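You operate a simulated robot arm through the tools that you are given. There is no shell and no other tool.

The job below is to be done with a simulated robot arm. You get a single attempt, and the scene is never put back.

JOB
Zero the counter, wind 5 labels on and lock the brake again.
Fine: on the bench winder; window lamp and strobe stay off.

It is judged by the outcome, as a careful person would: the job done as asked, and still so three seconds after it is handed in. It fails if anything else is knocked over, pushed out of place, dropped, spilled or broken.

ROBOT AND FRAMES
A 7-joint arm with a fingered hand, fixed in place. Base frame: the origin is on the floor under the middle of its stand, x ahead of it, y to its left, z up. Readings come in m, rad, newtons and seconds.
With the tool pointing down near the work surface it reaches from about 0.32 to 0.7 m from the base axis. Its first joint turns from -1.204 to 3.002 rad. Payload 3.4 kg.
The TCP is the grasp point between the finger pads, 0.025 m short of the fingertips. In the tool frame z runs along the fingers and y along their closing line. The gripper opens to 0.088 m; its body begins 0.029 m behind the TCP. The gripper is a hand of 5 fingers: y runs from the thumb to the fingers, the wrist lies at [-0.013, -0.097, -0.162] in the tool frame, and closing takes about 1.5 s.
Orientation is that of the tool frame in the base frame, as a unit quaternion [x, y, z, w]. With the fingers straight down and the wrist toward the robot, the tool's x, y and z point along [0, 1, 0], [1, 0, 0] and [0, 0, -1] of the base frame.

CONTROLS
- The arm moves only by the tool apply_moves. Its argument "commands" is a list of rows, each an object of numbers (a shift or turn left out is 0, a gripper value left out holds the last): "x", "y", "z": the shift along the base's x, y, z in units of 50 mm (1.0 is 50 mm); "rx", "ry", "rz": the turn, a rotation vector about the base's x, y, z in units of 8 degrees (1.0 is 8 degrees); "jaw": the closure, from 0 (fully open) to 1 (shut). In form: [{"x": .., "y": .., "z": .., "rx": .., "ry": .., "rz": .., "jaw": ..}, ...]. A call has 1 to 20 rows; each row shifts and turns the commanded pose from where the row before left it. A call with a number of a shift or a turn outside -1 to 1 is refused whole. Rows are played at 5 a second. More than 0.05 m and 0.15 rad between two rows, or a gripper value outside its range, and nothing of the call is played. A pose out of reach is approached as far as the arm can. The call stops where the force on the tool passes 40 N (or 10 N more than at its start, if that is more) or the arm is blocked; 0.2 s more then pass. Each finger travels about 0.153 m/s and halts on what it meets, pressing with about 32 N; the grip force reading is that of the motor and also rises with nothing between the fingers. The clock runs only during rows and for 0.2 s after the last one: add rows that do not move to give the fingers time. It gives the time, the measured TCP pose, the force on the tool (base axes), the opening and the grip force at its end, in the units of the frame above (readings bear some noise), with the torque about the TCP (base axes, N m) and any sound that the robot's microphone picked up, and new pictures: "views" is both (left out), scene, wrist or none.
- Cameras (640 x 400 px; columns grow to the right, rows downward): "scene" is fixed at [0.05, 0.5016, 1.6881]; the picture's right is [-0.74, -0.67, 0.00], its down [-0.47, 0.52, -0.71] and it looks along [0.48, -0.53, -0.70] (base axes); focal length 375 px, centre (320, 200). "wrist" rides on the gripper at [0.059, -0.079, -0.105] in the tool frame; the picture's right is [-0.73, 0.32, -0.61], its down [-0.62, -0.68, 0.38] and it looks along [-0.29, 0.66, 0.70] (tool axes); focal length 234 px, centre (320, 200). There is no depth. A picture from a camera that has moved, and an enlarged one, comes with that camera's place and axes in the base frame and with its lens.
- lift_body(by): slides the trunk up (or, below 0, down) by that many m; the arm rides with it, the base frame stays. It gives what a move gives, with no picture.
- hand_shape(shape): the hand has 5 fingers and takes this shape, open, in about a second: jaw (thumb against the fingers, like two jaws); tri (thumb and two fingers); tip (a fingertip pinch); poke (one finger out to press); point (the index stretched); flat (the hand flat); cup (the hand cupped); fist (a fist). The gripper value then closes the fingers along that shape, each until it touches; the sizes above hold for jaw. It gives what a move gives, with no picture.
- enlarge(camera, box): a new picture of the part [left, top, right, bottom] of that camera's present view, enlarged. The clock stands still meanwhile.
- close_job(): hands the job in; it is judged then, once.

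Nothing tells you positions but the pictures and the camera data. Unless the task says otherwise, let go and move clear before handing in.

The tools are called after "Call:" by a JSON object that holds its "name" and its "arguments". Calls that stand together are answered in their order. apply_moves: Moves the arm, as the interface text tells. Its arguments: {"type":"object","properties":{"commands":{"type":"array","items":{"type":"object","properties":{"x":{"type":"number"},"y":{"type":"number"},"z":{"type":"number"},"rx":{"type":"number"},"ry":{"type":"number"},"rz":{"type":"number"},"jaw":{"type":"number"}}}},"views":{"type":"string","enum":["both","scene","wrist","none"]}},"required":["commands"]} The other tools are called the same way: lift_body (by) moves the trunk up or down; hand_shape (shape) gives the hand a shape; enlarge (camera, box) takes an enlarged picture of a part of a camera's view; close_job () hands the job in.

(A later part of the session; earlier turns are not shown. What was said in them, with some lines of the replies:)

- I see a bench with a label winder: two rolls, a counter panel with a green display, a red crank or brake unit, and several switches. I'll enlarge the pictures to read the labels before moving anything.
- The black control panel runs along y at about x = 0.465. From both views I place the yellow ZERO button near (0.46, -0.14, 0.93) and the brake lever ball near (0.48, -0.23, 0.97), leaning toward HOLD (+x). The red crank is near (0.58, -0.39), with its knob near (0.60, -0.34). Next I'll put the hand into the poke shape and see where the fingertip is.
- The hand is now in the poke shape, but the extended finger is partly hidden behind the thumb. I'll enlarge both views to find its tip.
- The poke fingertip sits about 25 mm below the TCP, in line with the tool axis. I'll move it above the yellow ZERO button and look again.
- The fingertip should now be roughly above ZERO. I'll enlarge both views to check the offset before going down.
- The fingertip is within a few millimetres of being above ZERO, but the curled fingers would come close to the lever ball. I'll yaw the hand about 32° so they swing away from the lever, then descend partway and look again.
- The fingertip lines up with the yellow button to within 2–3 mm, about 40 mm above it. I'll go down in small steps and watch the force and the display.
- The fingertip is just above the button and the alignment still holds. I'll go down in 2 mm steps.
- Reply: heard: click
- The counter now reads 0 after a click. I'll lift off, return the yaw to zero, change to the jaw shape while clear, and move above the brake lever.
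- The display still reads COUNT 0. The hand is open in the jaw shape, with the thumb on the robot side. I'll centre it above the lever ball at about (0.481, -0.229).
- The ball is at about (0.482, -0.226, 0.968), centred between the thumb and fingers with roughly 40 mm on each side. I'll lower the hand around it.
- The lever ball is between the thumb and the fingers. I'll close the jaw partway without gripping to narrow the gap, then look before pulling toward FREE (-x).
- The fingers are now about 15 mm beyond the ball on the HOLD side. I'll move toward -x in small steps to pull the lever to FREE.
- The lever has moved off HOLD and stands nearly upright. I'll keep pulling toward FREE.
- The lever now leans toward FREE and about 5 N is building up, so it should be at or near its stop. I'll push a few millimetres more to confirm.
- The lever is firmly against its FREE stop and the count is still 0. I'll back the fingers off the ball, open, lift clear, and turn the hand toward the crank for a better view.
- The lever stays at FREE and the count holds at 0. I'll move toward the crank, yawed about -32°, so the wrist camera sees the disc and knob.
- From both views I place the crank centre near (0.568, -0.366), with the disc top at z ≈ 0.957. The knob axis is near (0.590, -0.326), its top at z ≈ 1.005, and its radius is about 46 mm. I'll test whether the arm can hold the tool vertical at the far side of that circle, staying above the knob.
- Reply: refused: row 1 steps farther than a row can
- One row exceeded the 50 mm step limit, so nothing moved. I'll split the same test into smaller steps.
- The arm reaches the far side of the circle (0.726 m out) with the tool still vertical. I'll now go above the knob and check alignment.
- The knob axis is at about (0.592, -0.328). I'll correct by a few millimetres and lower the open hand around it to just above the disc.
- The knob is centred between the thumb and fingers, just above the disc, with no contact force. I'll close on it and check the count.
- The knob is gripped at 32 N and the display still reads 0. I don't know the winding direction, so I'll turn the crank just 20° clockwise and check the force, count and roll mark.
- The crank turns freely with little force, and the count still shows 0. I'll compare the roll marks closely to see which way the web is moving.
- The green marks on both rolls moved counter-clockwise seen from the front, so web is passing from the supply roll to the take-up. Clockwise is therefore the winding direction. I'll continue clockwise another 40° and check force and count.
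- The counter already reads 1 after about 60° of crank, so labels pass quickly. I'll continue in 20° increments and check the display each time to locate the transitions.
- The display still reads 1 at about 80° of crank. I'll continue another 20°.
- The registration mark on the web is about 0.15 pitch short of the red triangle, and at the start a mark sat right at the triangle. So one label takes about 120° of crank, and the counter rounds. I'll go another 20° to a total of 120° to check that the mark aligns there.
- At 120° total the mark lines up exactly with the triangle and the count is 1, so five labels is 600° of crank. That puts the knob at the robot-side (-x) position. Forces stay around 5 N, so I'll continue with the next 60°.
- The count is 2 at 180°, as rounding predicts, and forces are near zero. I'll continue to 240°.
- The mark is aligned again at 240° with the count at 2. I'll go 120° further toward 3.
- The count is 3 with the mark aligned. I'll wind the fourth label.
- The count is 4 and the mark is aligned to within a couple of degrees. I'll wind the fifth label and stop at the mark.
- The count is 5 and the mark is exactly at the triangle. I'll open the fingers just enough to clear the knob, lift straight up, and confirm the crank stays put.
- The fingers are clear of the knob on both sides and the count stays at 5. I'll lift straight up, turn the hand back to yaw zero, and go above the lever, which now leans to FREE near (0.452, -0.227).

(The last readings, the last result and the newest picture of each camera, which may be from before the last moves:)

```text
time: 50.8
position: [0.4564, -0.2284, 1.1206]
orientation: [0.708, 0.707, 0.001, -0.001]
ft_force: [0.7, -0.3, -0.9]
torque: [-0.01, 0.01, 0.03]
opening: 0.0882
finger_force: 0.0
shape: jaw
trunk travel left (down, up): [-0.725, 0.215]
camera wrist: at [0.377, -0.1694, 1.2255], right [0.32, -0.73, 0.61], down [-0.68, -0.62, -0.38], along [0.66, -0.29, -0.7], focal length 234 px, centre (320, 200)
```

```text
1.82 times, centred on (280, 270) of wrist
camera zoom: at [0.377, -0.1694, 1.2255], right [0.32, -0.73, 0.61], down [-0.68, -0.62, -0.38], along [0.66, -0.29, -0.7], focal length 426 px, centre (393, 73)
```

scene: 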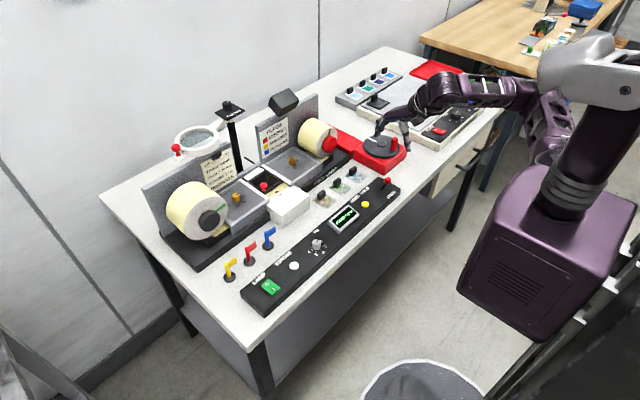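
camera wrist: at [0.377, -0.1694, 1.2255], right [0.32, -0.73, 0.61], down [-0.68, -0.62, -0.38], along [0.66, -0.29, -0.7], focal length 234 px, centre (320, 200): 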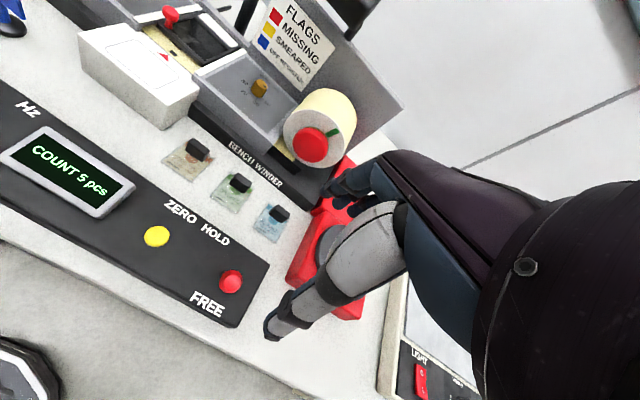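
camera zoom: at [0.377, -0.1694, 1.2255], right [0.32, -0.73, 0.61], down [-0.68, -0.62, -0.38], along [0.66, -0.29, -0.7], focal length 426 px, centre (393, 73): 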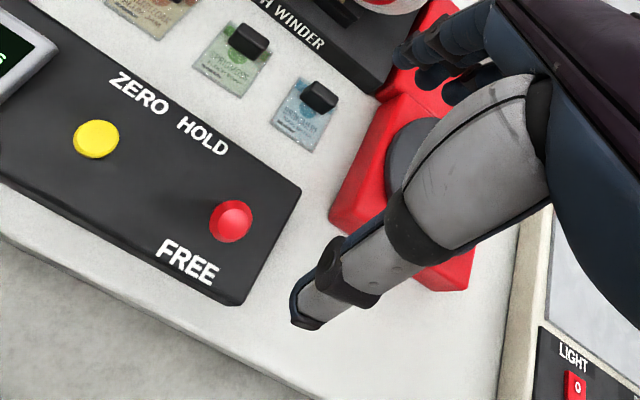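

The count is still 5, the crank hasn't drifted, and the lever ball is at about (0.450, -0.226, 0.967). I'll lower the open hand around it and narrow the gap.

Call:
{"name": "apply_moves", "arguments": {"commands": [{"x": -0.13, "y": 0.05}, {"z": -0.8}, {"z": -0.8}, {"z": -0.7}, {"z": -0.4}, {"z": -0.27}, {"jaw": 0.4}, {"jaw": 0.4}, {"jaw": 0.4}, {"jaw": 0.4}], "views": "wrist"}}

Call:
{"name": "enlarge", "arguments": {"camera": "scene", "box": [320, 120, 440, 220]}}

Call:
{"name": "enlarge", "arguments": {"camera": "wrist", "box": [220, 160, 460, 340]}}

```text
time: 53.0
position: [0.446, -0.225, 0.9695]
orientation: [0.707, 0.707, -0.001, 0.0]
ft_force: [-0.2, 0.3, 0.6]
torque: [0.02, 0.0, -0.03]
opening: 0.0531
finger_force: 0.1
shape: jaw
trunk travel left (down, up): [-0.725, 0.215]
camera wrist: at [0.3671, -0.1662, 1.0754], right [0.32, -0.73, 0.61], down [-0.68, -0.62, -0.38], along [0.66, -0.29, -0.7], focal length 234 px, centre (320, 200)
```

wrist: 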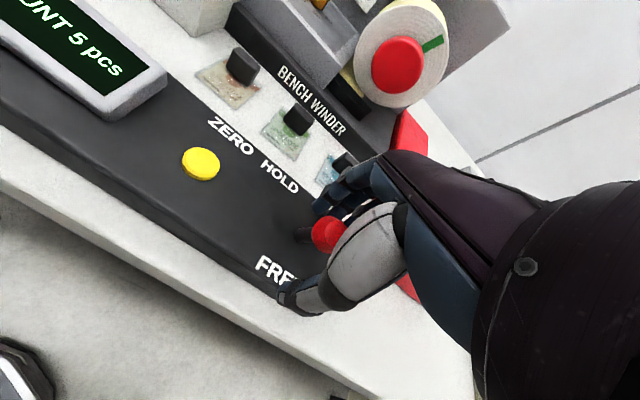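

```text
4.00 times, centred on (380, 170) of scene
camera zoom: at [0.05, 0.5016, 1.6881], right [-0.74, -0.67, 0.0], down [-0.47, 0.52, -0.71], along [0.48, -0.53, -0.7], focal length 1499 px, centre (80, 320)
```

zoom: 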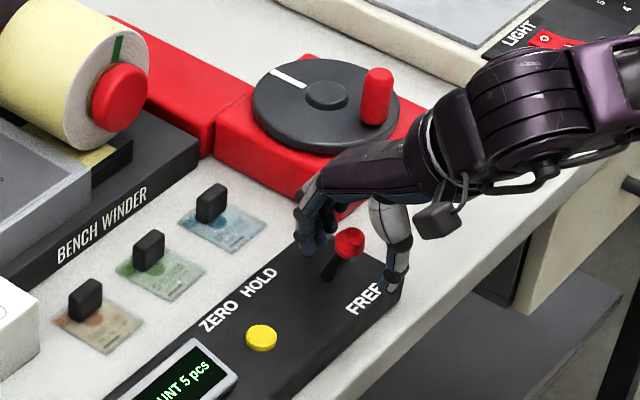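

```text
2.22 times, centred on (340, 250) of wrist
camera zoom: at [0.3671, -0.1662, 1.0754], right [0.32, -0.73, 0.61], down [-0.68, -0.62, -0.38], along [0.66, -0.29, -0.7], focal length 520 px, centre (276, 89)
```

zoom: 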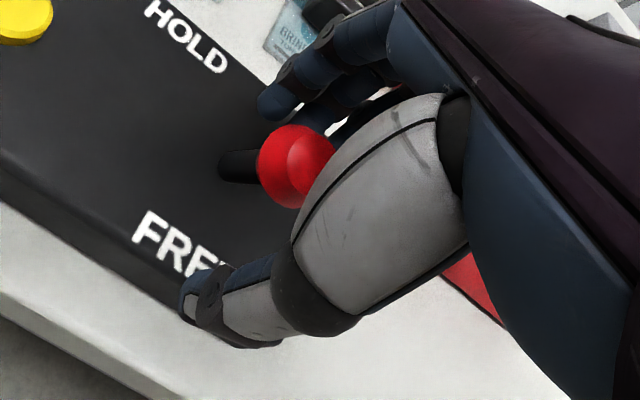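

The ball is centred in the gap, with the thumb on the FREE side. I'll push +x to move the lever back to HOLD.

Call:
{"name": "apply_moves", "arguments": {"commands": [{"x": 0.12}, {"x": 0.12}, {"x": 0.12}, {"x": 0.12}, {"x": 0.12}, {"x": 0.12}, {"x": 0.1}, {"x": 0}], "views": "none"}}

Call:
{"name": "enlarge", "arguments": {"camera": "scene", "box": [320, 120, 440, 220]}}

Call:
{"name": "enlarge", "arguments": {"camera": "wrist", "box": [220, 160, 460, 340]}}

```text
time: 54.8
position: [0.4867, -0.2248, 0.97]
orientation: [0.707, 0.707, 0.0, 0.001]
ft_force: [-0.1, 0.2, -0.6]
torque: [-0.02, 0.0, 0.01]
opening: 0.0533
finger_force: 0.1
shape: jaw
trunk travel left (down, up): [-0.725, 0.215]
```

```text
4.00 times, centred on (380, 170) of scene
camera zoom: at [0.05, 0.5016, 1.6881], right [-0.74, -0.67, 0.0], down [-0.47, 0.52, -0.71], along [0.48, -0.53, -0.7], focal length 1499 px, centre (80, 320)
```

zoom: 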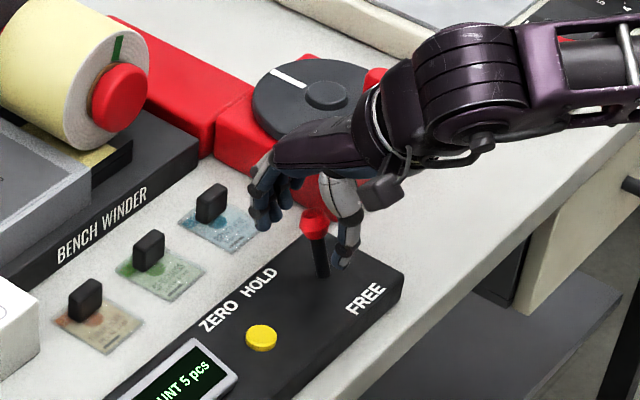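

```text
2.22 times, centred on (340, 250) of wrist
camera zoom: at [0.4082, -0.1658, 1.0752], right [0.32, -0.73, 0.61], down [-0.68, -0.62, -0.38], along [0.66, -0.29, -0.7], focal length 520 px, centre (276, 89)
```

zoom: 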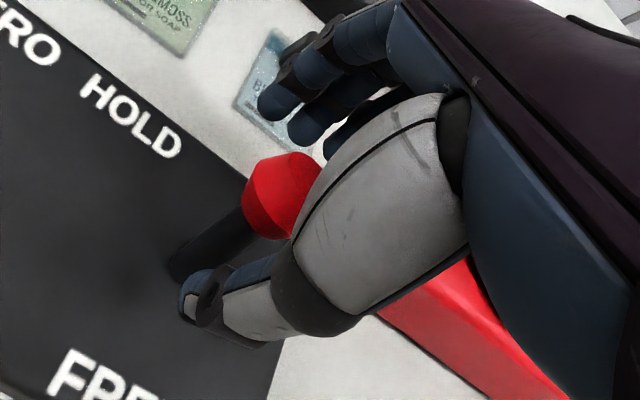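

The ball is back at its original HOLD position and there's no force on the hand, so it appears to have snapped over. I'll nudge a little further to confirm it's against its stop.

Call:
{"name": "apply_moves", "arguments": {"commands": [{"x": 0.08}, {"x": 0.08}, {"x": 0.06}, {"x": 0.06}, {"x": 0}], "views": "none"}}

Call:
{"name": "enlarge", "arguments": {"camera": "scene", "box": [320, 120, 440, 220]}}

```text
time: 56.0
position: [0.4998, -0.2244, 0.9702]
orientation: [0.707, 0.707, 0.001, 0.0]
ft_force: [-3.7, -0.2, -0.8]
torque: [0.02, 0.04, -0.02]
opening: 0.0563
finger_force: 0.1
shape: jaw
trunk travel left (down, up): [-0.725, 0.215]
```

```text
4.00 times, centred on (380, 170) of scene
camera zoom: at [0.05, 0.5016, 1.6881], right [-0.74, -0.67, 0.0], down [-0.47, 0.52, -0.71], along [0.48, -0.53, -0.7], focal length 1499 px, centre (80, 320)
```

zoom: 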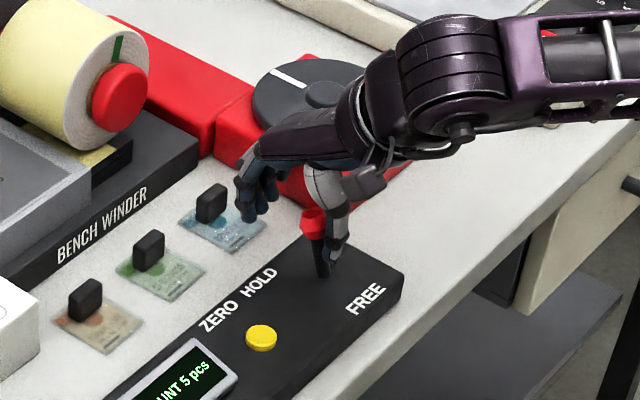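

The lever is solid against the HOLD stop. I'll back off to centre, open, lift straight up, and check everything.

Call:
{"name": "apply_moves", "arguments": {"commands": [{"x": -0.15}, {"x": -0.15, "jaw": 0.2}, {"jaw": 0}, {"jaw": 0}, {"jaw": 0}, {"z": 0.3}, {"z": 0.6}, {"z": 0.8}, {"z": 0.8}, {"z": 0.8}, {"z": 0.8}, {"x": -0.6}, {"x": 0}], "views": "both"}}

Call:
{"name": "enlarge", "arguments": {"camera": "scene", "box": [230, 110, 430, 310]}}

Call:
{"name": "enlarge", "arguments": {"camera": "scene", "box": [320, 120, 440, 220]}}

Call:
{"name": "enlarge", "arguments": {"camera": "scene", "box": [255, 170, 305, 210]}}

```text
time: 58.8
position: [0.4606, -0.2229, 1.1733]
orientation: [0.708, 0.706, 0.0, -0.001]
ft_force: [-0.6, 0.5, 0.6]
torque: [0.0, 0.02, -0.02]
opening: 0.0881
finger_force: 0.1
shape: jaw
trunk travel left (down, up): [-0.725, 0.215]
camera wrist: at [0.3833, -0.1642, 1.2782], right [0.32, -0.73, 0.61], down [-0.68, -0.62, -0.38], along [0.66, -0.29, -0.7], focal length 234 px, centre (320, 200)
```

scene: 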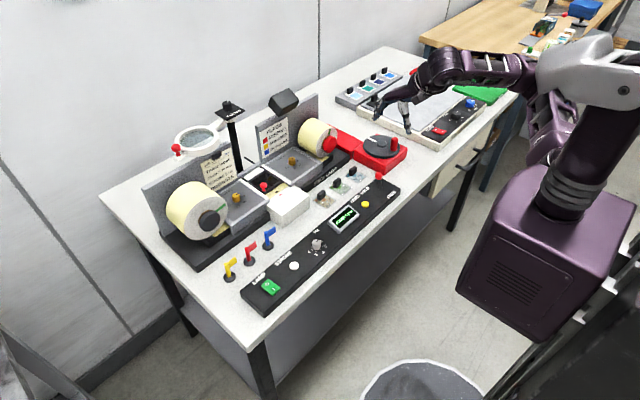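
wrist: 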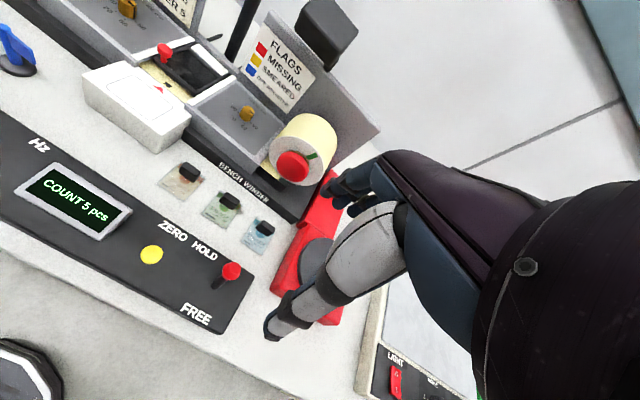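

```text
2.00 times, centred on (330, 210) of scene
camera zoom: at [0.05, 0.5016, 1.6881], right [-0.74, -0.67, 0.0], down [-0.47, 0.52, -0.71], along [0.48, -0.53, -0.7], focal length 750 px, centre (300, 180)
```

zoom: 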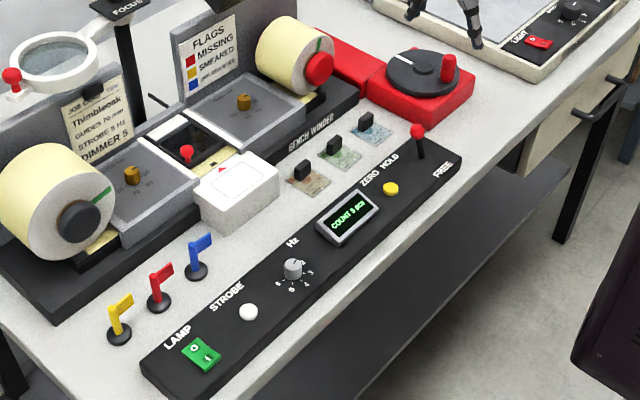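

```text
4.00 times, centred on (380, 170) of scene
camera zoom: at [0.05, 0.5016, 1.6881], right [-0.74, -0.67, 0.0], down [-0.47, 0.52, -0.71], along [0.48, -0.53, -0.7], focal length 1499 px, centre (80, 320)
```

zoom: 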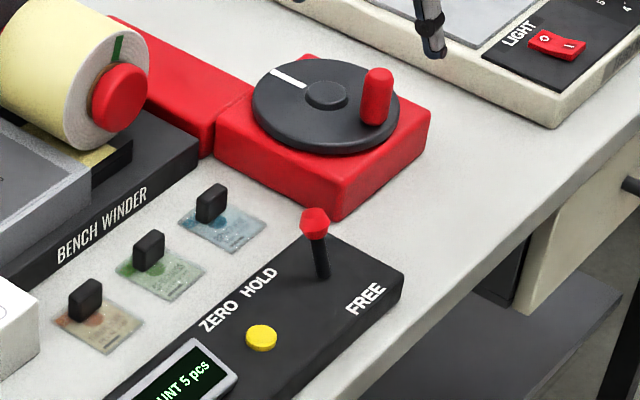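

```text
10.00 times, centred on (280, 190) of scene
camera zoom: at [0.05, 0.5016, 1.6881], right [-0.74, -0.67, 0.0], down [-0.47, 0.52, -0.71], along [0.48, -0.53, -0.7], focal length 3747 px, centre (720, 300)
```

zoom: 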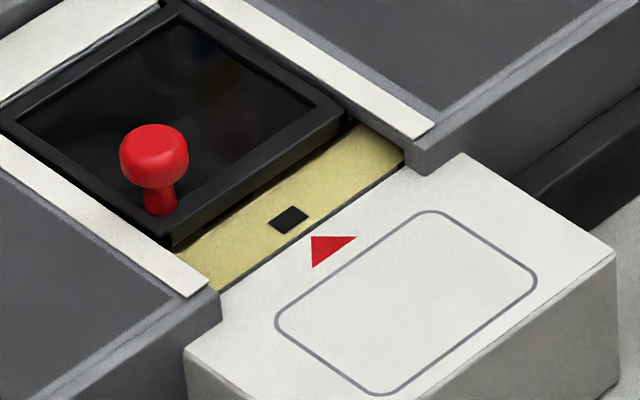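

The counter reads 5, a registration mark sits at the triangle, and the brake lever is back at HOLD. The lamp switch and strobe button haven't been touched, nothing else has moved, and the hand is clear, so I'm handing the job in.

Call:
{"name": "close_job", "arguments": {}}

```text
The job is handed in.
```

The job is done and handed in. I zeroed the counter, wound on 5 labels and locked the brake again.

- **Counter:** it showed COUNT 5 at the last check, and a registration mark on the web lined up with the red triangle.
- **Brake:** the lever is back at HOLD. I nudged it against the stop and it did not move further.
- **Lamp and strobe:** I did not touch the lamp switch or the strobe button, and both look unchanged in the final pictures.
- **Everything else:** I saw nothing else moved or knocked over, and the hand was open and clear of the bench when I handed in.
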